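You operate a simulated robot arm through the tools that you are given. There is no shell and no other tool. Be economical: measure what you need, move in short steps, check, and stop when the job is done.

Carry out the task below with a simulated two-armed robot. There is one attempt and no reset: what you move stays moved.

TASK
Take the cap off the clear bottle labelled "panel cleaner" on the back of the laying table and lay it down there.
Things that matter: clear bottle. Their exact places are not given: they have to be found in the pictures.

It is judged by the outcome, as a careful person would: the job done as asked, and still so three seconds after it is handed in. It fails if anything else is knocked over, pushed out of place, dropped, spilled or broken. A push-on lid holds only when it is set on centred and level and pressed home; a screw cap is set on level and turned clockwise until tight.

THE ROBOT
Two 7-joint arms with two-finger parallel grippers on one trunk, on a base that drives. Base frame: it is fixed to the floor where the robot stands at the start and does not move with it; the origin is under the middle of the robot, x ahead of it, y to its left, z up. Readings come in cm, degrees, newtons and seconds.
The left shoulder is at the start at [5, 16.1, 112.3], the right one opposite. With the tool pointing down near the work surface each hand reaches from about 24 to 68 cm from the robot's upright axis, wherever it stands, measured 20 degrees to its own side. Payload 3.43 kg a hand.
The TCP of each hand is the grasp point between the finger pads, 3 cm short of the fingertips. In the tool frame z runs along the fingers and y along their closing line. The gripper opens to 9.4 cm. The fingers are 2.8 cm wide and 1 cm thick; the gripper's body (5 by 9.6 cm) begins 5.5 cm behind the TCP.
Orientation is that of the tool frame in the base frame, as a unit quaternion [w, x, y, z]. With the fingers straight down and closing along the base's y, the tool's x points along the base's -x, its y along +y and its z along -z.

THE INTERFACE
- The arms move only by the tool send_rows. It takes "left_steps", "right_steps" or both (then of equal length, played together; a hand with none holds still); each is a list of rows, each a list of 3 entries, a list of its own where there are three numbers: the shift along the tool's x, y, z in cm, then the turn, a rotation vector about the tool's x, y, z in degrees, then the opening, from 0 (shut) to 1 (fully open). In form: [[[dx, dy, dz], [rx, ry, rz], claw], ...]. A call has 1 to 10 rows; each row is the pose to reach, as a shift and turn from the pose commanded when the call began, along the tool's axes at that moment. Each row takes 0.2 s and may step no farther than 5 cm and 8.6 degrees from the row before; otherwise, or with a gripper value out of range, the whole call is refused. Where a pose cannot be reached the arm comes as near as it can. A force on the tool above 40 N (or 10 N above the force at the start of the call, whichever is more), or a blocked arm, ends the call early, and 0.2 s more pass. The fingers move at their own pace (about 4.5 cm/s each) and stop on an object; they squeeze with about 20 N. The grip force told is the motor's: it shows also when the fingers shut on nothing. Time passes only in rows, and 0.2 s behind the last, so rows that repeat a pose let the fingers close. It gives the time, the measured TCP pose, the force on the tool (base axes), the opening and the grip force at its end, in the units of the frame above (readings bear some noise), with the torque about the TCP (base axes, N m) and any sound that the robot's microphone picked up.
- Cameras (640 x 400 px; columns grow to the right, rows downward): "scene" is now at [13.19, -0.18, 126.31]; the picture's right is [-0.03, -1.00, 0.00], its down [-0.41, 0.01, -0.91] and it looks along [0.91, -0.03, -0.41] (base axes); focal length 260 px, centre (320, 200). "left" rides on the left gripper at [7.6, -1.4, -10.3] in its tool frame; the picture's right is [0.18, 0.98, 0.00], its down [-0.75, 0.14, -0.64] and it looks along [-0.63, 0.12, 0.77] (tool axes); focal length 243 px, centre (320, 200). "right" rides on the right gripper at [7.6, 1.4, -10.2] in its tool frame; the picture's right is [-0.18, 0.98, 0.00], its down [-0.75, -0.14, -0.64] and it looks along [-0.63, -0.12, 0.77] (tool axes); focal length 243 px, centre (320, 200).
- grab_frame(camera): a new picture of that camera. The clock stands still meanwhile.
- lift_body(by): slides the trunk up (or, below 0, down) by that many cm; the arms and the scene camera ride with it, the base frame stays. It gives what a move gives, with no picture.
- roll_base(legs): drives the robot by 1 to 6 legs, each [ahead, left, turn to the left] in cm, cm and degrees, along the robot's own axes; the way and the turn of a leg run together, so that a leg with both is an arc; at most 150 cm and 180 degrees a leg. The arms and the cameras ride along, it lands a little off, and it stops where it bumps. It gives what a move gives.
- pan_tilt(pan, tilt): turns the head with the scene camera to pan (to the left, within 80 degrees either way) and tilt (down, from -29 to 69), counted from straight ahead of the robot. It gives what a move gives.
- pixel_to_xyz(camera, pixels): for up to 12 pixels [column, row] of the newest picture of that camera ("zoom" is the newest enlarged one), the place [x, y, z] in the base frame of the surface seen there, good to about 0.3 cm. The clock stands still meanwhile.
- zoom(camera, box): a new picture of the part [left, top, right, bottom] of that camera's present view, enlarged. The clock stands still meanwhile.
- hand_in(): hands the job in; it is judged then, once.

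Keep the steps short. Do not move on a guess: measure, check each grasp and each placing, and mend mistakes. In all there are 80 turns and 62 pictures (those below and enlarged ones count). Leave the grippers open and the arms clear of the work at the hand-in unless told otherwise, and finish with a single line.

The tools are called as a command line: name --argument value ..., lists and objects as JSON in quotes. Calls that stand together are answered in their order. send_rows: Moves the arms, as the interface text tells. Its arguments: {"type":"object","properties":{"left_steps":{"type":"array"},"right_steps":{"type":"array"}},"required":[]} The other tools are called the same way: lift_body (by) slides the trunk up or down; roll_base (legs) drives the base; pan_tilt (pan, tilt) turns the head that bears the scene camera; grab_frame (camera) takes a picture; pixel_to_xyz (camera, pixels) gives the place of the surface under pixels of a picture; zoom (camera, box) takes an enlarged picture of a part of a camera's view; hand_in () hands the job in.

At the start:

```text
time_s: 0.0
left_ee_pos: [37.59, 16.33, 117.1]
left_tcp_rot: [0.001, -0.001, 1.0, 0.0]
left_ft_force: [0.8, -0.1, 0.6]
left_ft_torque: [0.0, 0.01, -0.01]
left_opening: 9.42
left_grip_force: 0.1
right_ee_pos: [31.14, -15.23, 115.78]
right_tcp_rot: [0.0, 0.0, 1.0, 0.0]
right_ft_force: [-0.3, -0.4, 0.0]
right_ft_torque: [-0.01, -0.01, 0.0]
right_opening: 9.41
right_grip_force: 0.0
trunk travel left (down, up): [-15.0, 11.7]
robot x, y, heading: [-0.2, 0.35, 0.2]
head pan, tilt: [-1.6, 23.9]
```

scene: 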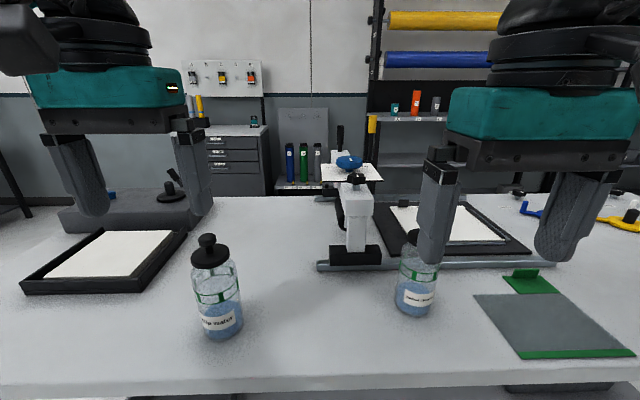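
right: 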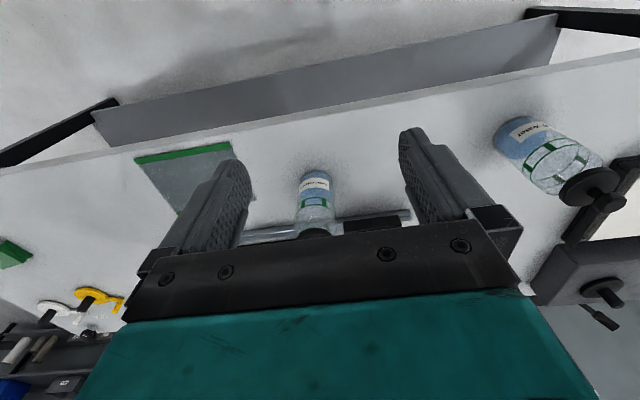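
left: 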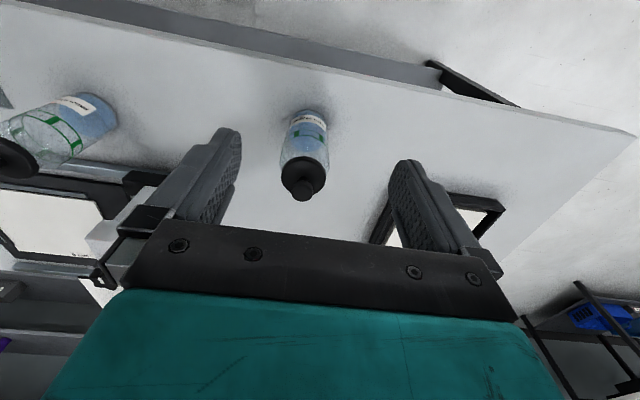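

Two clear bottles are in view: one near (215,300), "…water", and one near (415,290). I will zoom on both labels and the caps.

zoom --camera "scene" --box '[360, 220, 480, 330]'

zoom --camera "scene" --box '[160, 225, 280, 345]'

```text
3.64 times, centred on (420, 275) of scene
```

zoom: 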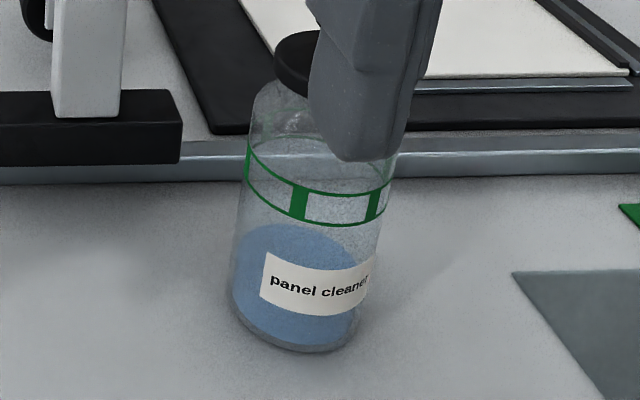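

```text
3.33 times, centred on (220, 285) of scene
```

zoom: 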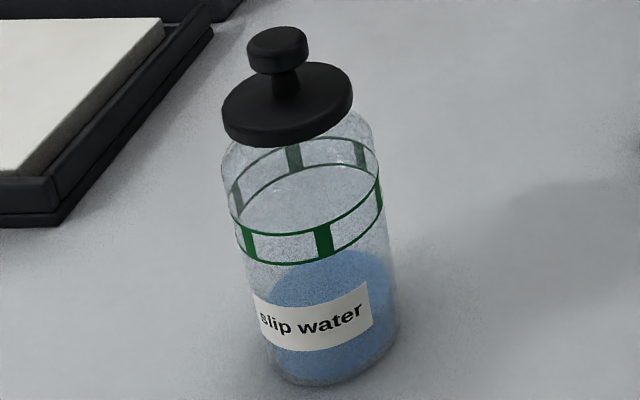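

The right bottle reads "panel cleaner", but a finger hides its cap. I'll move the right hand 14 cm to the right (it is well above everything) to see the cap and the rest of the table.

send_rows --right_steps '[[[0, -4.5, 0], [0, 0, 0], 1], [[0, -9, 0], [0, 0, 0], 1], [[0, -13, 0], [0, 0, 0], 1], [[0, -13, 0], [0, 0, 0], 1]]'

grab_frame --camera "scene"

zoom --camera "scene" --box '[360, 210, 480, 330]'

zoom --camera "scene" --box '[480, 150, 640, 260]'

```text
time_s: 1.0
left_ee_pos: [37.55, 16.35, 117.2]
left_tcp_rot: [0.001, 0.0, 1.0, 0.0]
left_ft_force: [0.2, -0.6, -0.3]
left_ft_torque: [0.02, -0.01, 0.05]
left_opening: 9.35
left_grip_force: 0.0
right_ee_pos: [30.97, -28.2, 115.73]
right_tcp_rot: [0.001, 0.0, 1.0, -0.001]
right_ft_force: [-0.2, -0.1, -0.6]
right_ft_torque: [0.01, 0.03, 0.02]
right_opening: 9.41
right_grip_force: 0.0
trunk travel left (down, up): [-15.0, 11.7]
robot x, y, heading: [-0.24, -0.04, -0.2]
head pan, tilt: [-1.6, 23.9]
```

```text
56 pictures are left
```

scene: 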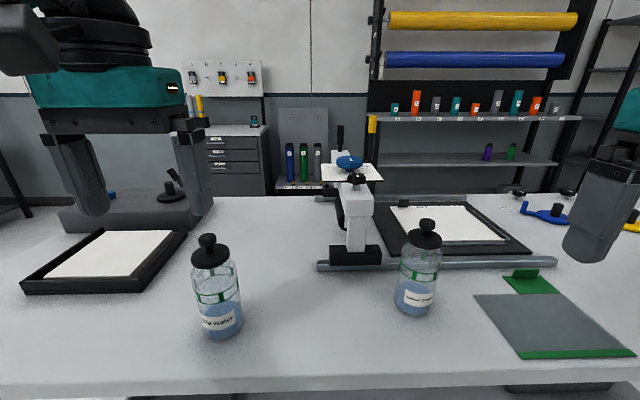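

```text
3.33 times, centred on (420, 270) of scene
```

zoom: 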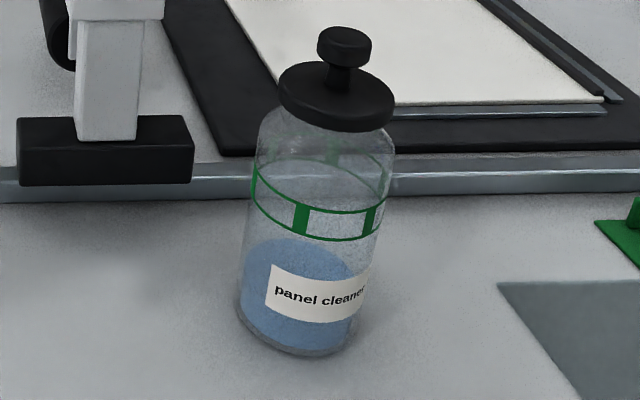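

```text
3.64 times, centred on (560, 205) of scene
```

zoom: 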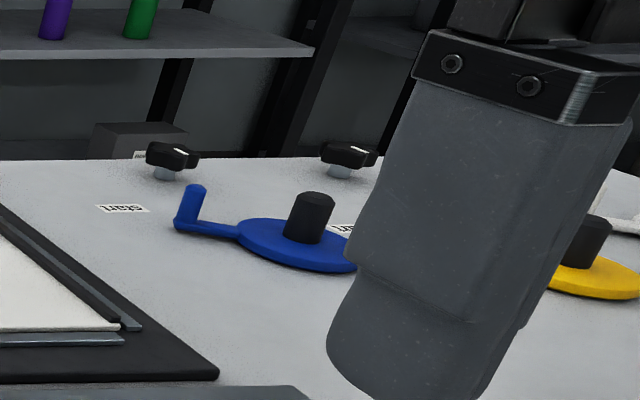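

The "start" sign at (580,208) is upside down, so the robot stands at the back of the table and this is the right bottle. The cap is a disc with a knob. Now I measure it.

zoom --camera "scene" --box '[390, 210, 450, 325]'

pixel_to_xyz --camera "scene" --pixels '[[427, 222], [420, 225], [434, 226], [426, 242], [411, 239], [440, 241], [422, 247], [417, 300], [401, 300], [414, 314], [430, 330], [370, 300]]'

```text
3.48 times, centred on (420, 268) of scene
```

zoom: 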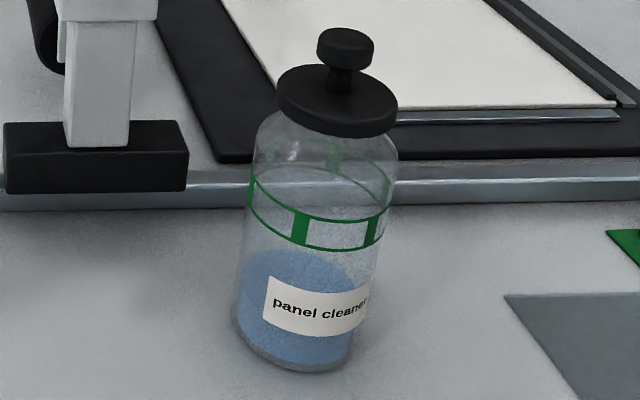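

```text
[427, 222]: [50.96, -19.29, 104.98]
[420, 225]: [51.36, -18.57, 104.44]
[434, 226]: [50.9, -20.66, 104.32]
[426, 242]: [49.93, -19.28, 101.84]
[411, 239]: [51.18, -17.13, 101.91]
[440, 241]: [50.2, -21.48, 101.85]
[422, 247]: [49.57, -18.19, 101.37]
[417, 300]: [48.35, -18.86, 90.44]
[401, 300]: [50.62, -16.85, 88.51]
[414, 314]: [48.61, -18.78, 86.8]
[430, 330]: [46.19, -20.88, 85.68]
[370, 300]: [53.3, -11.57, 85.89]
```

Knob: centre about (51.3, -19.5), top z≈105, disc top z≈102.3. I check the clamp tower beside it for clearance before moving over.

pixel_to_xyz --camera "scene" --pixels '[[356, 178], [349, 161], [370, 172], [340, 130], [365, 215], [375, 255], [335, 255], [380, 178], [427, 222], [215, 250], [207, 238]]'

grab_frame --camera "right"

```text
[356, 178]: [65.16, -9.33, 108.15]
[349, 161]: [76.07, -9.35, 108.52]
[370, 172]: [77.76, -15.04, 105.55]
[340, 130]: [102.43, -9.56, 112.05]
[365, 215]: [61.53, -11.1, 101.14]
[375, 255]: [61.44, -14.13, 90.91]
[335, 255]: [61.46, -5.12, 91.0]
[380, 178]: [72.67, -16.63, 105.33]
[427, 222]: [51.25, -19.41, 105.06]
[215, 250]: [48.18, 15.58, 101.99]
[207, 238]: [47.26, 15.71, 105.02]
```

```text
52 pictures are left
```

right: 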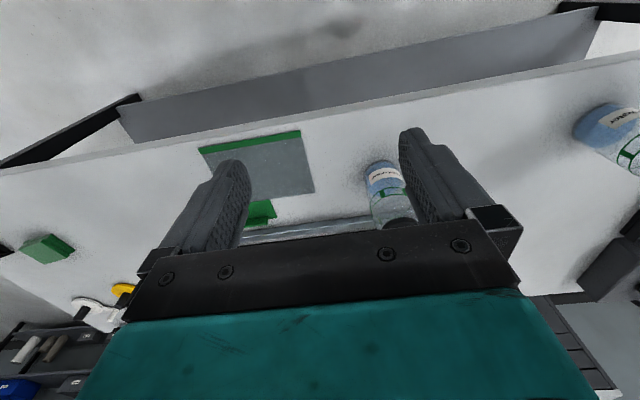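

The tower sits at x≥61, so there is room. I move the right hand to hover over the knob, staying high.

send_rows --right_steps '[[[-4.2, 1.8, 0], [0, 0, 0], 1], [[-8.4, 3.6, 0], [0, 0, 0], 1], [[-12.4, 5.4, 0], [0, 0, 0], 1], [[-16.4, 7.2, 0], [0, 0, 0], 1], [[-20.3, 8.7, 0], [0, 0, 0], 1], [[-20.3, 8.7, 0], [0, 0, 0], 1]]'

grab_frame --camera "right"

grab_frame --camera "scene"

```text
time_s: 2.4
left_ee_pos: [37.61, 16.46, 117.26]
left_tcp_rot: [0.001, -0.001, 1.0, 0.0]
left_ft_force: [0.6, -0.3, 0.9]
left_ft_torque: [-0.02, 0.0, 0.0]
left_opening: 9.4
left_grip_force: 0.0
right_ee_pos: [51.33, -19.5, 115.92]
right_tcp_rot: [0.0, -0.001, 1.0, 0.0]
right_ft_force: [0.5, -0.1, -0.8]
right_ft_torque: [0.0, 0.0, -0.04]
right_opening: 9.4
right_grip_force: 0.0
trunk travel left (down, up): [-15.0, 11.7]
robot x, y, heading: [0.07, -0.38, 0.2]
head pan, tilt: [-1.6, 23.9]
```

```text
51 pictures are left
```

right: 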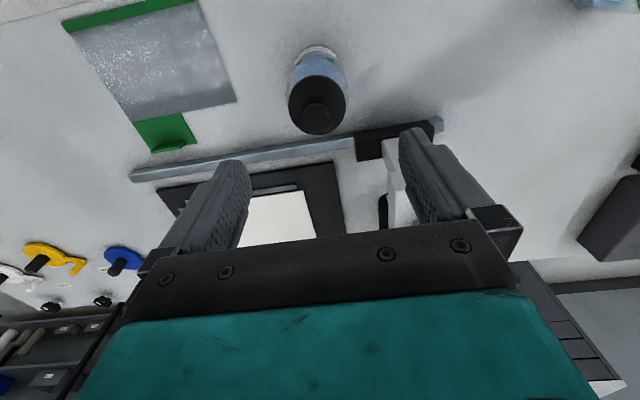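

```text
50 pictures are left
```

scene: 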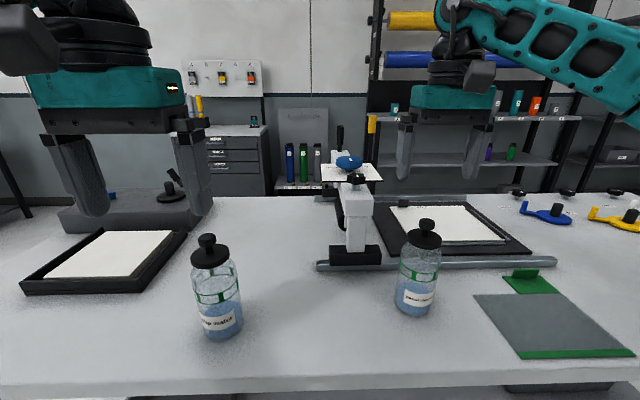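

Clear view of the cap from above at (316,108). I measure the knob and disc in the hand picture.

zoom --camera "right" --box '[270, 40, 366, 140]'

pixel_to_xyz --camera "right" --pixels '[[317, 118], [305, 116], [329, 116], [290, 98], [344, 98], [317, 78], [318, 90], [316, 132]]'

```text
4.00 times, centred on (318, 90) of right
```

zoom: 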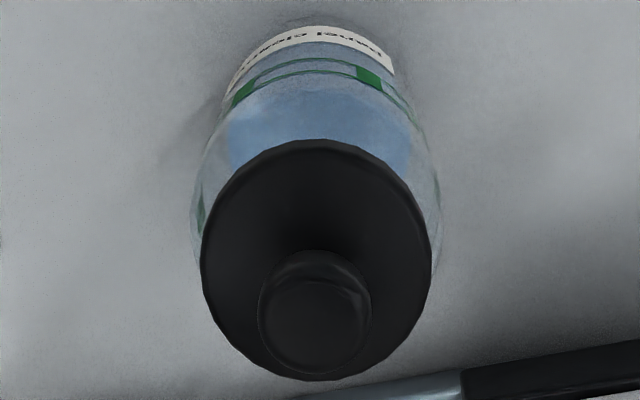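

```text
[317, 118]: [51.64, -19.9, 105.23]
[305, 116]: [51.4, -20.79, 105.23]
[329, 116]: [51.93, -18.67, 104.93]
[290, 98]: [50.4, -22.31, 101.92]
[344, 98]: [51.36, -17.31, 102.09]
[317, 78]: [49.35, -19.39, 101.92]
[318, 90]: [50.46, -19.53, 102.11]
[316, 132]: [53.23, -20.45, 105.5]
```

The cap axis is about (51.75, -19.8), the disc top at 102.0, the knob top at 105.1. I descend in steps to TCP z≈105.8 (tips at 102.8), with the fingers open around the knob.

send_rows --right_steps '[[[-0.4, -0.3, 2.5], [0, 0, 0], 1], [[-0.4, -0.3, 5], [0, 0, 0], 1], [[-0.4, -0.3, 7], [0, 0, 0], 1], [[-0.4, -0.3, 9], [0, 0, 0], 1], [[-0.4, -0.3, 10.1], [0, 0, 0], 1], [[-0.4, -0.3, 10.1], [0, 0, 0], 1]]'

zoom --camera "scene" --box '[370, 170, 480, 290]'

grab_frame --camera "right"

```text
time_s: 3.8
left_ee_pos: [37.71, 16.38, 117.1]
left_tcp_rot: [0.0, -0.002, 1.0, 0.0]
left_ft_force: [0.1, -0.9, -0.5]
left_ft_torque: [0.01, 0.04, 0.03]
left_opening: 9.38
left_grip_force: 0.1
right_ee_pos: [51.87, -19.69, 105.69]
right_tcp_rot: [0.002, 0.0, 1.0, -0.001]
right_ft_force: [0.1, 0.3, -0.6]
right_ft_torque: [-0.03, 0.0, 0.01]
right_opening: 9.4
right_grip_force: 0.1
trunk travel left (down, up): [-15.0, 11.7]
robot x, y, heading: [-0.17, 0.05, -0.1]
head pan, tilt: [-1.6, 23.9]
```

```text
3.33 times, centred on (425, 230) of scene
```

zoom: 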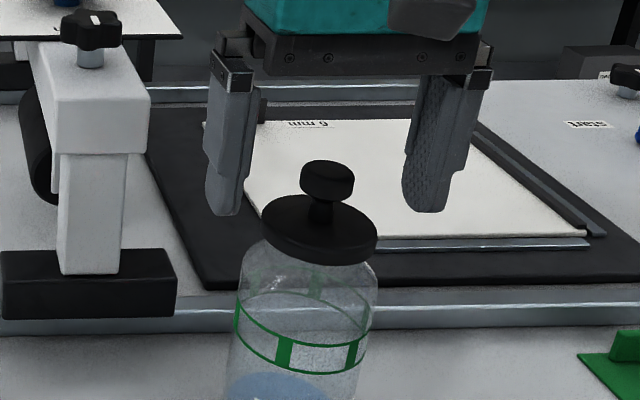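

```text
47 pictures are left
```

right: 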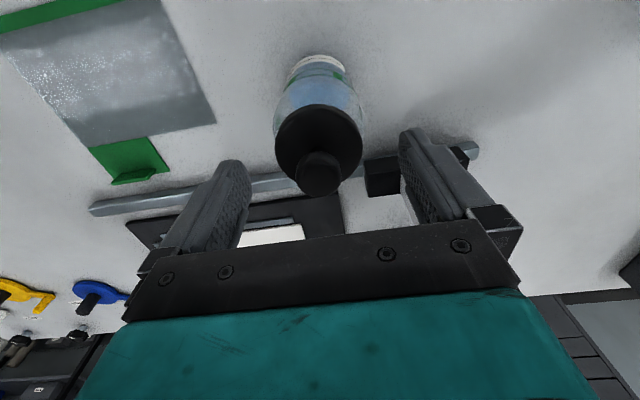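

The fingers straddle the knob centrally (knob at (318,175) in the hand picture, as computed). Now I close on it without moving.

send_rows --right_steps '[[[0, 0, 0], [0, 0, 0], 0.5], [[0, 0, 0], [0, 0, 0], 0.3], [[0, 0, 0], [0, 0, 0], 0], [[0, 0, 0], [0, 0, 0], 0], [[0, 0, 0], [0, 0, 0], 0], [[0, 0, 0], [0, 0, 0], 0], [[0, 0, 0], [0, 0, 0], 0]]'

zoom --camera "scene" --box '[370, 190, 480, 330]'

```text
time_s: 5.4
left_ee_pos: [37.61, 16.34, 117.17]
left_tcp_rot: [0.001, -0.001, 1.0, 0.0]
left_ft_force: [-0.1, 0.5, -0.6]
left_ft_torque: [-0.03, -0.01, 0.01]
left_opening: 9.4
left_grip_force: 0.0
right_ee_pos: [52.13, -19.73, 105.77]
right_tcp_rot: [-0.001, -0.001, 1.0, 0.0]
right_ft_force: [0.0, -0.5, 1.4]
right_ft_torque: [-0.01, 0.0, 0.0]
right_opening: 2.35
right_grip_force: 19.3
trunk travel left (down, up): [-15.0, 11.7]
robot x, y, heading: [0.05, -0.01, 0.3]
head pan, tilt: [-1.6, 23.9]
```

```text
2.86 times, centred on (425, 260) of scene
```

zoom: 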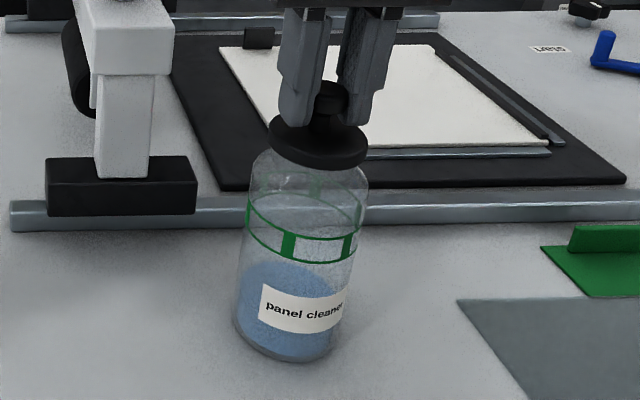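

The knob is held (2.35 cm, 19 N). I test with a very small lift of 0.3 cm and read the force, to learn how the cap holds.

send_rows --right_steps '[[[0, 0, -0.1], [0, 0, 0], 0], [[0, 0, -0.2], [0, 0, 0], 0], [[0, 0, -0.3], [0, 0, 0], 0]]'

zoom --camera "scene" --box '[370, 190, 480, 330]'

```text
time_s: 6.2
left_ee_pos: [37.63, 16.31, 117.2]
left_tcp_rot: [0.001, -0.001, 1.0, 0.0]
left_ft_force: [-1.0, 0.3, -0.5]
left_ft_torque: [0.01, 0.0, 0.0]
left_opening: 9.39
left_grip_force: 0.1
right_ee_pos: [51.78, -19.84, 105.89]
right_tcp_rot: [0.0, 0.0, 1.0, 0.0]
right_ft_force: [-1.2, 0.1, -1.2]
right_ft_torque: [0.05, -0.01, 0.0]
right_opening: 2.38
right_grip_force: 20.2
trunk travel left (down, up): [-15.0, 11.7]
robot x, y, heading: [-0.18, 0.1, 0.1]
head pan, tilt: [-1.6, 23.9]
```

```text
2.86 times, centred on (425, 260) of scene
```

zoom: 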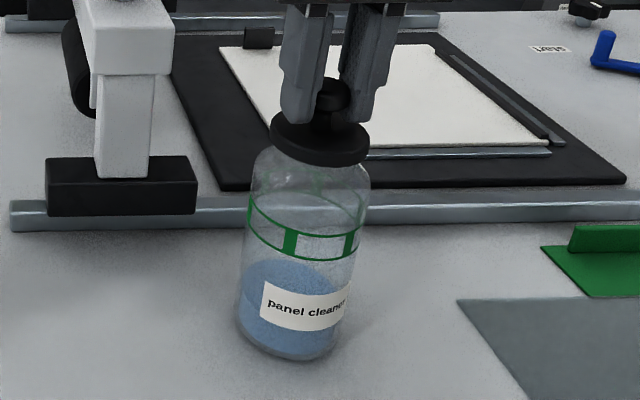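

The force is still tiny and the picture ambiguous. I lift another 0.4 cm and look again.

send_rows --right_steps '[[[0, 0, -0.2], [0, 0, 0], 0], [[0, 0, -0.4], [0, 0, 0], 0], [[0, 0, -0.4], [0, 0, 0], 0]]'

zoom --camera "scene" --box '[370, 190, 480, 330]'

```text
time_s: 7.0
left_ee_pos: [37.55, 16.34, 117.2]
left_tcp_rot: [0.001, -0.001, 1.0, 0.001]
left_ft_force: [0.5, -0.3, 0.3]
left_ft_torque: [0.0, 0.0, 0.0]
left_opening: 9.4
left_grip_force: 0.0
right_ee_pos: [51.93, -19.93, 106.31]
right_tcp_rot: [0.0, 0.001, 1.0, 0.0]
right_ft_force: [0.3, -0.2, -2.7]
right_ft_torque: [-0.04, -0.01, 0.01]
right_opening: 2.36
right_grip_force: 20.0
trunk travel left (down, up): [-15.0, 11.7]
robot x, y, heading: [0.33, -0.31, 0.2]
head pan, tilt: [-1.6, 23.9]
```

```text
2.86 times, centred on (425, 260) of scene
```

zoom: 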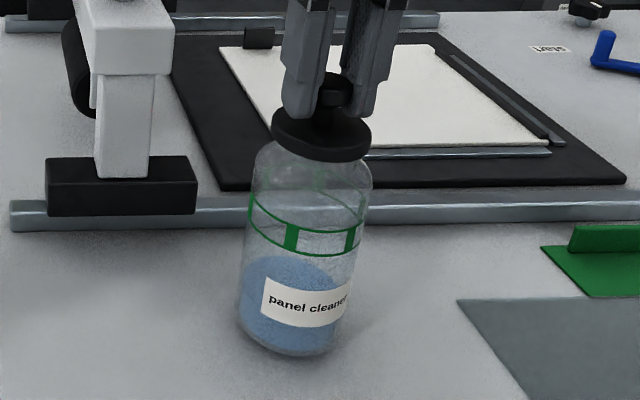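

The bottle rises with the cap (weight ≈3 N), so the cap is firmly on and the other hand must hold the bottle. I set it back down gently, keeping the grip on the knob.

send_rows --right_steps '[[[0, 0, 0.3], [0, 0, 0], 0], [[0, 0, 0.6], [0, 0, 0], 0], [[0, 0, 0.7], [0, 0, 0], 0], [[0, 0, 0.7], [0, 0, 0], 0]]'

zoom --camera "scene" --box '[370, 190, 480, 330]'

```text
time_s: 8.0
left_ee_pos: [37.64, 16.36, 117.15]
left_tcp_rot: [0.0, -0.001, 1.0, 0.0]
left_ft_force: [0.5, 0.1, 0.4]
left_ft_torque: [0.0, 0.03, 0.02]
left_opening: 9.39
left_grip_force: 0.1
right_ee_pos: [51.96, -19.9, 105.71]
right_tcp_rot: [0.0, 0.0, 1.0, -0.001]
right_ft_force: [0.1, 0.0, 1.0]
right_ft_torque: [0.0, 0.0, 0.0]
right_opening: 2.35
right_grip_force: 20.5
trunk travel left (down, up): [-15.0, 11.7]
robot x, y, heading: [0.06, 0.26, -0.2]
head pan, tilt: [-1.6, 23.9]
heard: snap
```

```text
2.86 times, centred on (425, 260) of scene
```

zoom: 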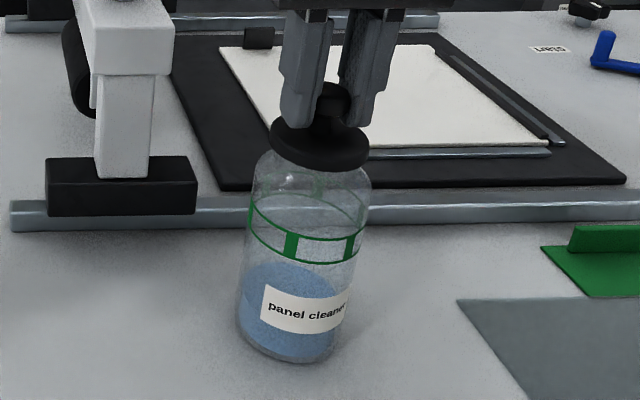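

A "snap" as it met the table: it is a push-on cap, so I need a straight pull while the left hand holds the body. I bring the left hand over high, behind the bottle, and yaw it 40° toward the bottle.

send_rows --left_steps '[[[-0.5, -4, 1], [0, 0, 6.7], 1], [[-1, -8, 2], [0, 0, 13.4], 1], [[-1.5, -12, 3], [0, 0, 20], 1], [[-2, -16, 4], [0, 0, 26.7], 1], [[-2, -20, 5], [0, 0, 33.4], 1], [[-2, -20, 5], [0, 0, 40], 1], [[-2, -20, 5], [0, 0, 40], 1]]'

grab_frame --camera "scene"

```text
time_s: 9.6
left_ee_pos: [39.55, -3.67, 112.09]
left_tcp_rot: [0.001, 0.342, 0.94, -0.001]
left_ft_force: [-0.3, 0.0, 0.3]
left_ft_torque: [-0.01, 0.0, 0.01]
left_opening: 9.4
left_grip_force: 0.0
right_ee_pos: [51.9, -19.86, 105.64]
right_tcp_rot: [0.0, 0.0, 1.0, 0.0]
right_ft_force: [0.0, -0.2, 1.4]
right_ft_torque: [0.01, 0.07, -0.01]
right_opening: 2.33
right_grip_force: 20.3
trunk travel left (down, up): [-15.0, 11.7]
robot x, y, heading: [0.15, 0.4, -0.2]
head pan, tilt: [-1.6, 23.9]
```

```text
42 pictures are left
```

scene: 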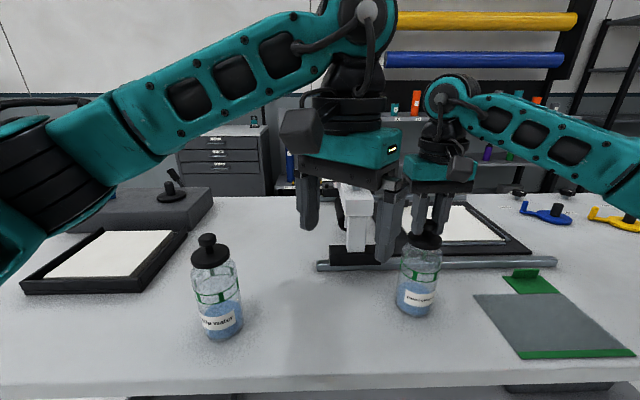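

Orientation as planned. Now I pitch the left hand forward by 60° in place.

send_rows --left_steps '[[[0, 0, 0], [0, -7.5, 0], 1], [[0, 0, 0], [0, -15, 0], 1], [[0, 0, 0], [0, -22.5, 0], 1], [[0, 0, 0], [0, -30, 0], 1], [[0, 0, 0], [0, -37.5, 0], 1], [[0, 0, 0], [0, -45, 0], 1], [[0, 0, 0], [0, -52.5, 0], 1], [[0, 0, 0], [0, -60, 0], 1], [[0, 0, 0], [0, -60, 0], 1]]'

grab_frame --camera "scene"

grab_frame --camera "left"

```text
time_s: 11.6
left_ee_pos: [39.56, -3.65, 112.15]
left_tcp_rot: [0.471, 0.296, 0.813, -0.171]
left_ft_force: [-0.3, -0.8, -0.4]
left_ft_torque: [0.04, 0.01, 0.03]
left_opening: 9.42
left_grip_force: 0.0
right_ee_pos: [51.94, -19.93, 105.58]
right_tcp_rot: [-0.001, 0.0, 1.0, 0.0]
right_ft_force: [0.7, -0.1, 0.4]
right_ft_torque: [-0.02, -0.03, -0.01]
right_opening: 2.32
right_grip_force: 20.3
trunk travel left (down, up): [-15.0, 11.7]
robot x, y, heading: [0.22, 0.02, -0.0]
head pan, tilt: [-1.6, 23.9]
```

```text
41 pictures are left
```

scene: 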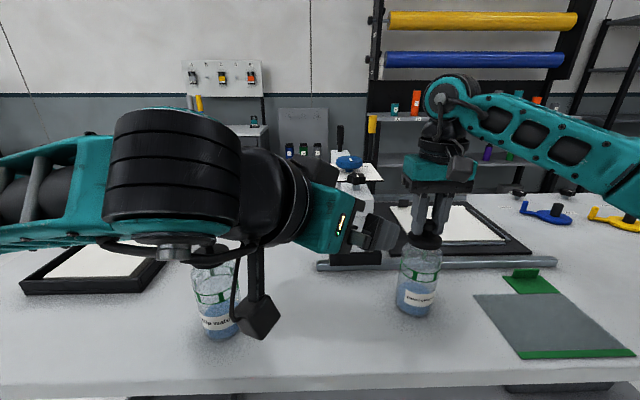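

```text
40 pictures are left
```

left: 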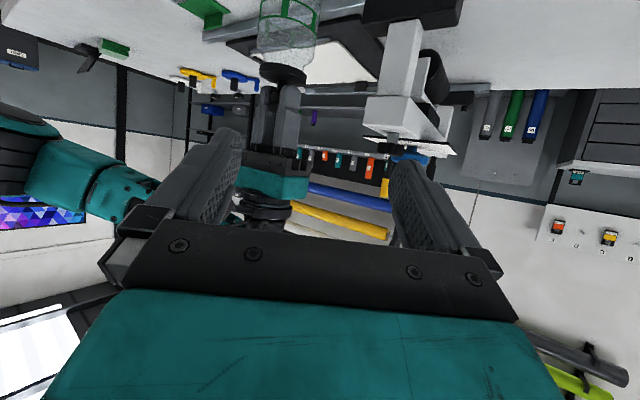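

The left hand is posed well. I go half way down to the pre-grasp point (43.5, -12.7, 94) and check the elbow against the "slip water" bottle.

send_rows --left_steps '[[[1.9, -0.74, 2.8], [0, 0, 0], 1], [[3.8, -1.48, 5.6], [0, 0, 0], 1], [[5.65, -2.22, 8.38], [0, 0, 0], 1], [[5.65, -2.22, 8.38], [0, 0, 0], 1]]'

grab_frame --camera "scene"

grab_frame --camera "left"

```text
time_s: 12.6
left_ee_pos: [41.76, -8.26, 103.14]
left_tcp_rot: [0.47, 0.296, 0.814, -0.171]
left_ft_force: [0.0, 0.9, 0.1]
left_ft_torque: [-0.01, 0.0, 0.0]
left_opening: 9.43
left_grip_force: 0.1
right_ee_pos: [51.89, -19.93, 105.69]
right_tcp_rot: [0.0, 0.0, 1.0, 0.0]
right_ft_force: [-0.1, 0.4, 1.0]
right_ft_torque: [0.03, 0.01, 0.0]
right_opening: 2.34
right_grip_force: 19.9
trunk travel left (down, up): [-15.0, 11.7]
robot x, y, heading: [0.03, -0.69, -0.1]
head pan, tilt: [-1.6, 23.9]
```

```text
39 pictures are left
```

scene: 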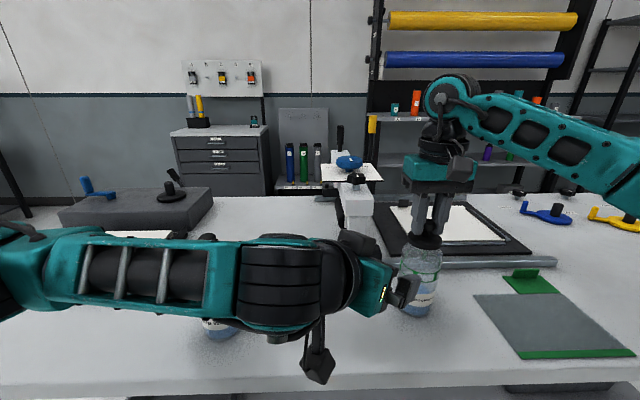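

```text
38 pictures are left
```

left: 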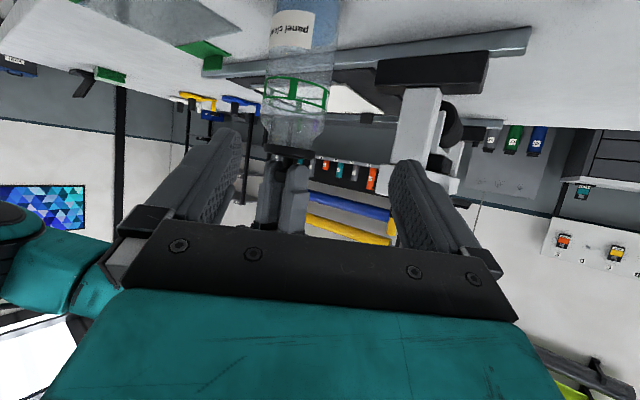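

The forearm passes in front of the slip-water bottle; I measure its distance.

pixel_to_xyz --camera "scene" --pixels '[[220, 250], [220, 300], [212, 236], [220, 330], [280, 290], [318, 375], [280, 338], [100, 270], [280, 238], [345, 240]]'

```text
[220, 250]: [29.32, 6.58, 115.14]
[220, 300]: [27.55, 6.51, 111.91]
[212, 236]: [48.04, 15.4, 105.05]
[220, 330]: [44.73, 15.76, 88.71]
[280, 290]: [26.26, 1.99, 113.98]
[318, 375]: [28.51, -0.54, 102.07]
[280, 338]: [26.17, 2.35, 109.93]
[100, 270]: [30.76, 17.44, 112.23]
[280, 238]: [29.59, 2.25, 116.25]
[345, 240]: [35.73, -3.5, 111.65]
```

The forearm is about 7 cm short of the slip-water bottle and would get near it as I go forward. A straighter approach (azimuth -15° rather than -40°) keeps it farther back. I swing the hand by +25° about the vertical and move to behind the bottle at z≈98.

send_rows --left_steps '[[[0.6, -2.33, 2.37], [-7.2, 0, -4.17], 1], [[1.2, -4.66, 4.74], [-14.4, 0, -8.33], 1], [[1.79, -6.99, 7.11], [-21.65, 0, -12.5], 1], [[1.79, -6.99, 7.11], [-21.65, 0, -12.5], 1]]'

grab_frame --camera "scene"

grab_frame --camera "left"

pixel_to_xyz --camera "scene" --pixels '[[220, 250], [220, 300], [220, 280], [280, 290], [180, 260], [140, 270], [100, 270], [280, 238], [345, 240]]'

```text
time_s: 13.6
left_ee_pos: [41.14, -17.06, 98.09]
left_tcp_rot: [0.497, 0.111, 0.858, -0.065]
left_ft_force: [-0.1, -0.1, -0.2]
left_ft_torque: [-0.02, 0.02, 0.01]
left_opening: 9.4
left_grip_force: 0.0
right_ee_pos: [51.79, -19.86, 105.65]
right_tcp_rot: [0.0, 0.0, 1.0, 0.0]
right_ft_force: [0.3, -0.1, 1.4]
right_ft_torque: [-0.02, -0.02, 0.01]
right_opening: 2.35
right_grip_force: 19.8
trunk travel left (down, up): [-15.0, 11.7]
robot x, y, heading: [0.24, -0.11, 0.1]
head pan, tilt: [-1.6, 23.9]
```

```text
37 pictures are left
```

scene: 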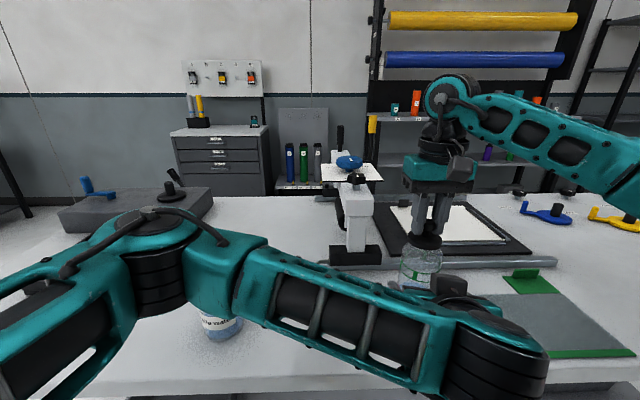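

```text
36 pictures are left
```

left: 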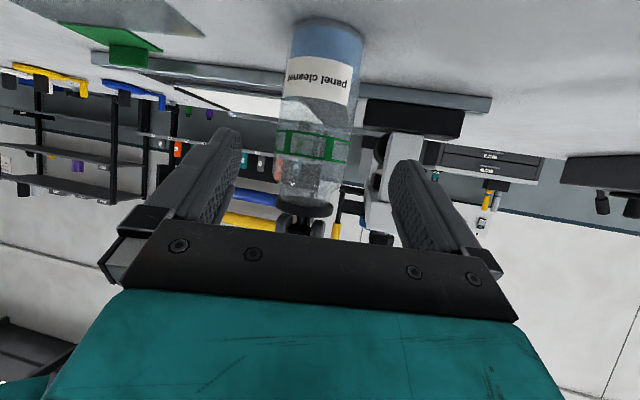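

```text
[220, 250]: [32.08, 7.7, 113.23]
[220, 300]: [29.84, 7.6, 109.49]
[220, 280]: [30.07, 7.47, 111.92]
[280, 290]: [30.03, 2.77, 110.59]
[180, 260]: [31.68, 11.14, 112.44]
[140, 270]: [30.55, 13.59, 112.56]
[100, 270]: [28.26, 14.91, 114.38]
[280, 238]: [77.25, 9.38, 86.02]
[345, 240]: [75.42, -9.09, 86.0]
```

Elbow is limited by the upper arm and stays well short of the other bottle. In the left picture the bottle is centred between the fingers at (320,130). I advance about 70% of the way (toward axis (51.9,-19.85), z 95.5).

send_rows --left_steps '[[[-0.8, 0, 2.6], [0, 0, 0], 1], [[-1.5, 0, 5.1], [0, 0, 0], 1], [[-2.1, 0, 7.2], [0, 0, 0], 1], [[-2.1, 0, 7.2], [0, 0, 0], 1]]'

grab_frame --camera "left"

grab_frame --camera "scene"

grab_frame --camera "right"

```text
time_s: 14.6
left_ee_pos: [48.14, -18.85, 96.17]
left_tcp_rot: [0.496, 0.112, 0.858, -0.065]
left_ft_force: [-0.1, -1.0, -0.3]
left_ft_torque: [0.01, 0.01, 0.0]
left_opening: 9.4
left_grip_force: 0.1
right_ee_pos: [51.94, -19.9, 105.62]
right_tcp_rot: [0.0, 0.0, 1.0, 0.0]
right_ft_force: [-0.1, 0.5, -0.1]
right_ft_torque: [0.01, 0.0, 0.02]
right_opening: 2.35
right_grip_force: 20.0
trunk travel left (down, up): [-15.0, 11.7]
robot x, y, heading: [-0.36, -0.35, -0.1]
head pan, tilt: [-1.6, 23.9]
```

```text
35 pictures are left
```

left: 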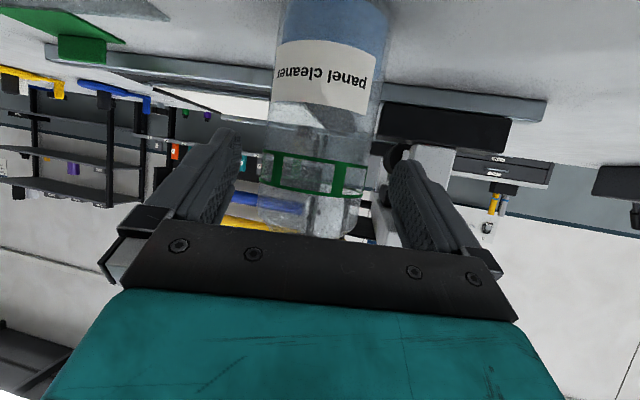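

```text
34 pictures are left
```

scene: 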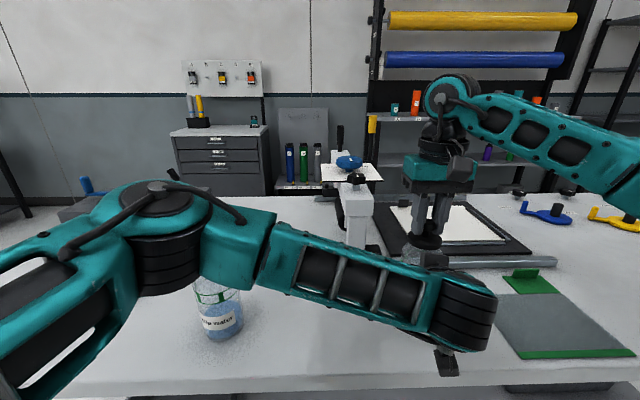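

```text
33 pictures are left
```

right: 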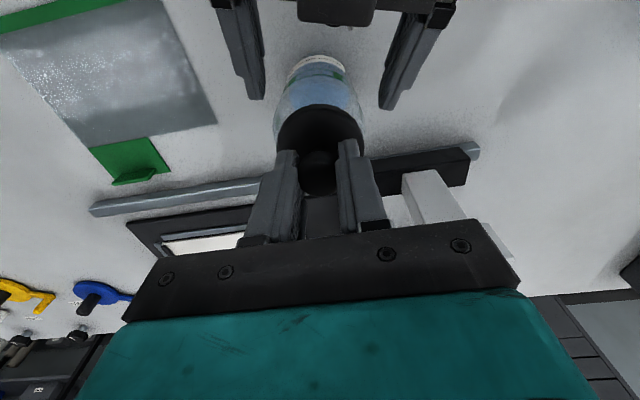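

The right hand's picture shows the fingers straddling nicely. I check the elbow's distance to the slip-water cap now.

pixel_to_xyz --camera "scene" --pixels '[[160, 188], [160, 250], [200, 215], [225, 250], [225, 285], [300, 270], [110, 200], [190, 205], [212, 300]]'

```text
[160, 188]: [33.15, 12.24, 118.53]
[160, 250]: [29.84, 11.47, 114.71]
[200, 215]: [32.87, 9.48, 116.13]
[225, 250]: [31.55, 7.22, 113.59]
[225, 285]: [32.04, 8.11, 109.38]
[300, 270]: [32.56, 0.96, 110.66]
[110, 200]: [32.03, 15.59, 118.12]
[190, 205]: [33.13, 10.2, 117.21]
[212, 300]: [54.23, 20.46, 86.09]
```

Elbow at x≈33 (≈38 at its far side); cap edge at 45: clear. I go on the last 3.2 cm, still open.

send_rows --left_steps '[[[-0.5, 0, 1.6], [0, 0, 0], 1], [[-0.93, 0, 3.13], [0, 0, 0], 1], [[-0.93, 0, 3.13], [0, 0, 0], 1]]'

grab_frame --camera "left"

grab_frame --camera "right"

```text
time_s: 15.4
left_ee_pos: [51.24, -19.67, 95.32]
left_tcp_rot: [0.497, 0.112, 0.858, -0.065]
left_ft_force: [-0.3, -0.5, 0.6]
left_ft_torque: [0.0, -0.01, 0.01]
left_opening: 9.39
left_grip_force: 0.1
right_ee_pos: [52.08, -19.83, 105.7]
right_tcp_rot: [0.0, 0.0, 1.0, 0.0]
right_ft_force: [0.1, 0.4, -0.6]
right_ft_torque: [0.03, -0.01, 0.0]
right_opening: 2.32
right_grip_force: 20.3
trunk travel left (down, up): [-15.0, 11.7]
robot x, y, heading: [0.11, -0.04, 0.1]
head pan, tilt: [-1.6, 23.9]
```

```text
32 pictures are left
```

left: 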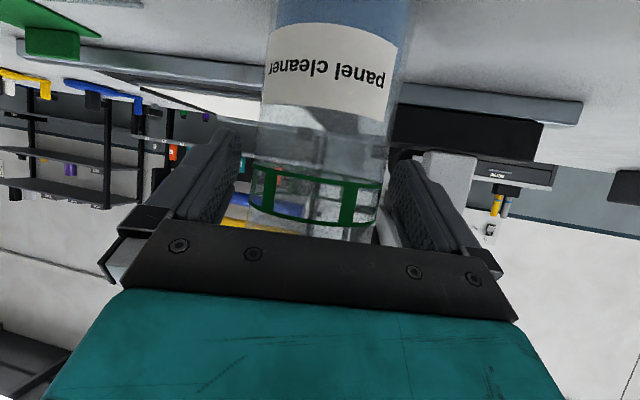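

```text
31 pictures are left
```

right: 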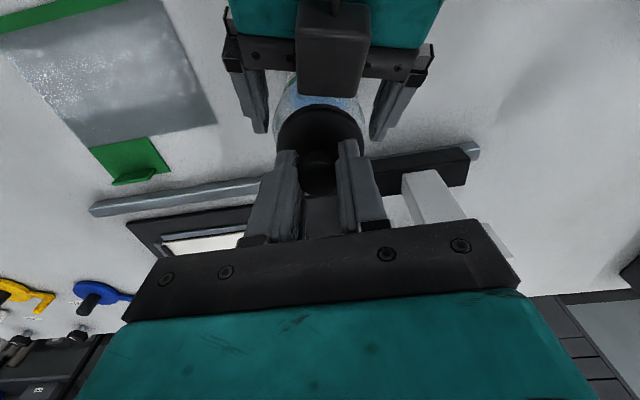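

Fingers are on both sides of the body, cap clear above the left hand. I close the left gripper on the body.

send_rows --left_steps '[[[0, 0, 0], [0, 0, 0], 0.7], [[0, 0, 0], [0, 0, 0], 0.62], [[0, 0, 0], [0, 0, 0], 0.4], [[0, 0, 0], [0, 0, 0], 0], [[0, 0, 0], [0, 0, 0], 0], [[0, 0, 0], [0, 0, 0], 0]]'

grab_frame --camera "right"

```text
time_s: 16.8
left_ee_pos: [51.27, -19.63, 95.46]
left_tcp_rot: [0.497, 0.112, 0.858, -0.065]
left_ft_force: [-0.6, -0.7, 0.8]
left_ft_torque: [0.01, 0.02, -0.04]
left_opening: 7.26
left_grip_force: 19.9
right_ee_pos: [51.92, -19.8, 105.64]
right_tcp_rot: [0.0, 0.0, 1.0, 0.001]
right_ft_force: [0.6, 0.5, 1.4]
right_ft_torque: [0.0, 0.01, 0.0]
right_opening: 2.36
right_grip_force: 20.0
trunk travel left (down, up): [-15.0, 11.7]
robot x, y, heading: [-0.24, -0.03, 0.3]
head pan, tilt: [-1.6, 23.9]
```

```text
30 pictures are left
```

right: 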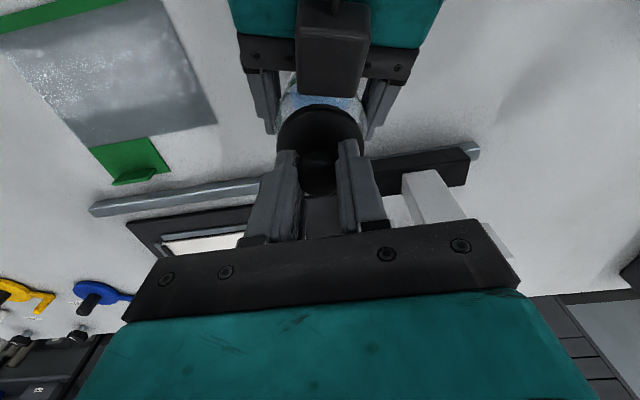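

Body is held (7.26 cm, 19.9 N), nothing pushed. Now the right hand pulls straight up in small steps while the left holds.

send_rows --right_steps '[[[0, 0, -0.2], [0, 0, 0], 0], [[0, 0, -0.4], [0, 0, 0], 0], [[0, 0, -0.6], [0, 0, 0], 0], [[0, 0, -0.8], [0, 0, 0], 0], [[0, 0, -0.8], [0, 0, 0], 0]]'

grab_frame --camera "right"

zoom --camera "scene" --box '[370, 180, 480, 300]'

```text
time_s: 18.0
left_ee_pos: [51.3, -19.58, 95.4]
left_tcp_rot: [0.497, 0.112, 0.858, -0.065]
left_ft_force: [-1.8, 0.0, -0.4]
left_ft_torque: [0.01, 0.06, 0.01]
left_opening: 7.25
left_grip_force: 19.9
right_ee_pos: [51.88, -19.88, 106.53]
right_tcp_rot: [0.0, 0.0, 1.0, 0.0]
right_ft_force: [0.1, -0.1, -0.5]
right_ft_torque: [-0.01, -0.01, -0.02]
right_opening: 2.35
right_grip_force: 20.3
trunk travel left (down, up): [-15.0, 11.7]
robot x, y, heading: [0.34, -0.14, 0.1]
head pan, tilt: [-1.6, 23.9]
```

```text
29 pictures are left
```

right: 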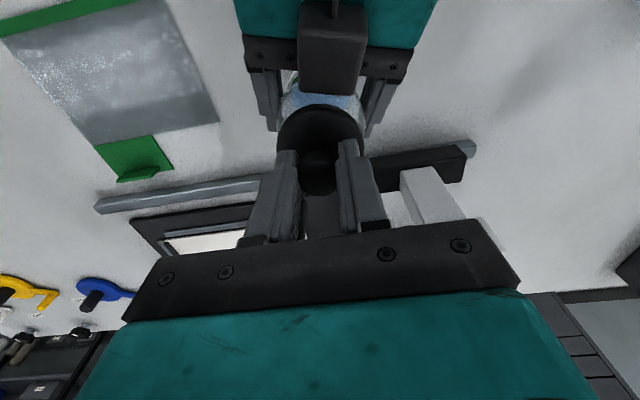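

```text
3.33 times, centred on (425, 240) of scene
```

zoom: 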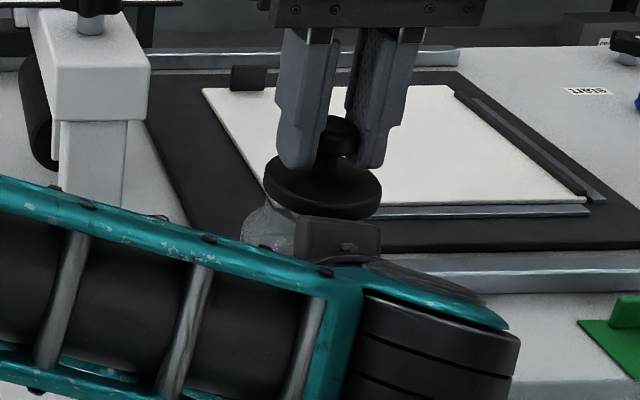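

The cap stays with the right hand and force is near zero; it seems off. I raise 2 cm more and check that there is a gap and the bottle stays.

send_rows --right_steps '[[[0, 0, -0.6], [0, 0, 0], 0], [[0, 0, -1.2], [0, 0, 0], 0], [[0, 0, -2], [0, 0, 0], 0], [[0, 0, -2], [0, 0, 0], 0]]'

grab_frame --camera "left"

zoom --camera "scene" --box '[370, 180, 480, 300]'

```text
time_s: 19.0
left_ee_pos: [51.2, -19.66, 95.44]
left_tcp_rot: [0.497, 0.112, 0.858, -0.065]
left_ft_force: [-1.2, -0.5, 0.2]
left_ft_torque: [0.04, 0.03, 0.0]
left_opening: 7.26
left_grip_force: 20.1
right_ee_pos: [51.78, -19.74, 108.57]
right_tcp_rot: [0.0, 0.0, 1.0, 0.0]
right_ft_force: [0.1, 0.4, -1.1]
right_ft_torque: [0.02, -0.01, 0.02]
right_opening: 2.35
right_grip_force: 20.0
trunk travel left (down, up): [-15.0, 11.7]
robot x, y, heading: [-0.19, 0.16, -0.1]
head pan, tilt: [-1.6, 23.9]
```

```text
27 pictures are left
```

left: 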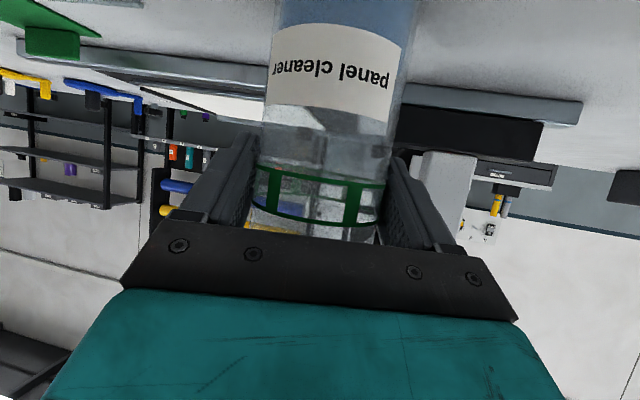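

```text
3.33 times, centred on (425, 240) of scene
```

zoom: 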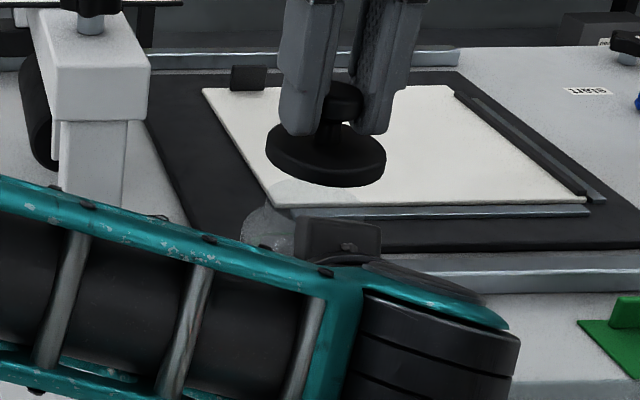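

Cap is off and the bottle stands still. I open the left hand, raising the right hand 5 cm at the same time.

send_rows --left_steps '[[[0, 0, 0], [0, 0, 0], 0.85], [[0, 0, 0], [0, 0, 0], 1], [[0, 0, 0], [0, 0, 0], 1], [[0, 0, 0], [0, 0, 0], 1]]' --right_steps '[[[0, 0, -1.2], [0, 0, 0], 0], [[0, 0, -2.5], [0, 0, 0], 0], [[0, 0, -4], [0, 0, 0], 0], [[0, 0, -5], [0, 0, 0], 0]]'

grab_frame --camera "left"

```text
time_s: 20.0
left_ee_pos: [51.27, -19.63, 95.45]
left_tcp_rot: [0.497, 0.113, 0.858, -0.065]
left_ft_force: [-0.3, -0.8, -0.7]
left_ft_torque: [-0.01, -0.04, 0.02]
left_opening: 9.41
left_grip_force: 0.0
right_ee_pos: [51.66, -19.81, 113.39]
right_tcp_rot: [0.0, 0.001, 1.0, -0.001]
right_ft_force: [-0.2, -0.3, -0.1]
right_ft_torque: [0.0, -0.01, -0.03]
right_opening: 2.36
right_grip_force: 20.2
trunk travel left (down, up): [-15.0, 11.7]
robot x, y, heading: [0.28, -0.23, -0.3]
head pan, tilt: [-1.6, 23.9]
```

```text
25 pictures are left
```

left: 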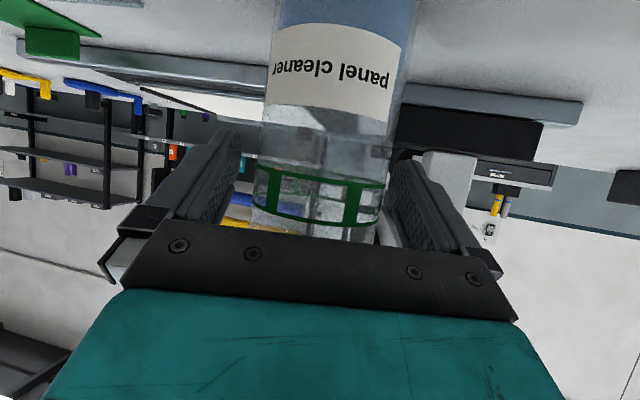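

The left fingers are clear on both sides. I back the left hand out the same way it came in.

send_rows --left_steps '[[[0.5, 0, -1.6], [0, 0, 0], 1], [[0.93, 0, -3.13], [0, 0, 0], 1], [[1.5, 0, -5.5], [0, 0, 0], 1], [[2.2, 0, -8], [0, 0, 0], 1], [[3.03, 0, -10.33], [0, 0, 0], 1], [[3.03, 0, -10.33], [0, 0, 0], 1]]'

grab_frame --camera "scene"

```text
time_s: 21.4
left_ee_pos: [41.1, -16.7, 97.73]
left_tcp_rot: [0.496, 0.112, 0.858, -0.064]
left_ft_force: [0.2, 0.4, 0.6]
left_ft_torque: [0.01, 0.0, 0.02]
left_opening: 9.4
left_grip_force: 0.1
right_ee_pos: [51.67, -19.76, 113.43]
right_tcp_rot: [0.0, 0.001, 1.0, 0.0]
right_ft_force: [-0.4, -0.2, -0.2]
right_ft_torque: [-0.02, 0.02, 0.0]
right_opening: 2.34
right_grip_force: 20.0
trunk travel left (down, up): [-15.0, 11.7]
robot x, y, heading: [-0.05, 0.03, -0.1]
head pan, tilt: [-1.6, 23.9]
```

```text
24 pictures are left
```

scene: 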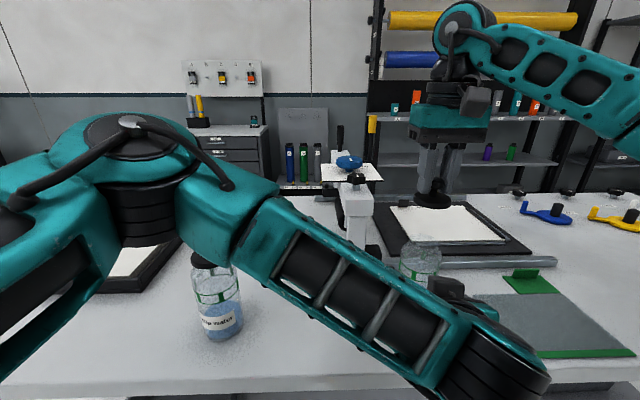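

Bottle undisturbed. I swing the left hand back to azimuth -40° and up, reversing the earlier path.

send_rows --left_steps '[[[-1.17, 2.85, -1.37], [7.2, 0, 4.17], 1], [[-2.34, 5.7, -2.74], [14.4, 0, 8.33], 1], [[-3.51, 8.56, -4.12], [21.65, 0, 12.5], 1], [[-3.51, 8.56, -4.12], [21.65, 0, 12.5], 1]]'

send_rows --left_steps '[[[-1.9, 0.74, -2.8], [0, 0, 0], 1], [[-3.8, 1.48, -5.6], [0, 0, 0], 1], [[-5.65, 2.22, -8.38], [0, 0, 0], 1], [[-5.65, 2.22, -8.38], [0, 0, 0], 1]]'

send_rows --left_steps '[[[0, 0, 0], [0, 7.5, 0], 1], [[0, 0, 0], [0, 15, 0], 1], [[0, 0, 0], [0, 22.5, 0], 1], [[0, 0, 0], [0, 30, 0], 1], [[0, 0, 0], [0, 37.5, 0], 1], [[0, 0, 0], [0, 45, 0], 1], [[0, 0, 0], [0, 52.5, 0], 1], [[0, 0, 0], [0, 60, 0], 1], [[0, 0, 0], [0, 60, 0], 1]]'

```text
time_s: 22.4
left_ee_pos: [41.44, -8.32, 103.2]
left_tcp_rot: [0.471, 0.296, 0.813, -0.171]
left_ft_force: [0.6, 0.0, -0.3]
left_ft_torque: [-0.01, -0.03, -0.04]
left_opening: 9.36
left_grip_force: 0.0
right_ee_pos: [51.79, -19.74, 113.26]
right_tcp_rot: [0.0, 0.0, 1.0, 0.001]
right_ft_force: [-0.3, 0.3, -0.5]
right_ft_torque: [-0.02, -0.01, 0.0]
right_opening: 2.34
right_grip_force: 19.9
trunk travel left (down, up): [-15.0, 11.7]
robot x, y, heading: [-0.02, -0.21, -0.1]
head pan, tilt: [-1.6, 23.9]
```

```text
time_s: 23.4
left_ee_pos: [39.86, -3.47, 112.52]
left_tcp_rot: [0.471, 0.295, 0.813, -0.171]
left_ft_force: [0.2, 0.5, 0.1]
left_ft_torque: [0.04, -0.01, 0.01]
left_opening: 9.4
left_grip_force: 0.1
right_ee_pos: [51.76, -19.77, 113.45]
right_tcp_rot: [-0.001, 0.0, 1.0, 0.001]
right_ft_force: [0.5, 0.1, 0.2]
right_ft_torque: [0.0, 0.03, -0.01]
right_opening: 2.35
right_grip_force: 20.2
trunk travel left (down, up): [-15.0, 11.7]
robot x, y, heading: [0.06, 0.09, -0.0]
head pan, tilt: [-1.6, 23.9]
```

```text
time_s: 25.4
left_ee_pos: [39.67, -3.59, 112.23]
left_tcp_rot: [0.0, 0.341, 0.94, 0.001]
left_ft_force: [-0.1, -0.4, 0.0]
left_ft_torque: [-0.01, -0.03, 0.0]
left_opening: 9.42
left_grip_force: 0.0
right_ee_pos: [51.84, -19.79, 113.43]
right_tcp_rot: [0.0, 0.0, 1.0, 0.0]
right_ft_force: [0.7, 0.3, -0.8]
right_ft_torque: [0.0, -0.02, -0.04]
right_opening: 2.34
right_grip_force: 20.3
trunk travel left (down, up): [-15.0, 11.7]
robot x, y, heading: [0.23, 0.14, 0.1]
head pan, tilt: [-1.6, 23.9]
```

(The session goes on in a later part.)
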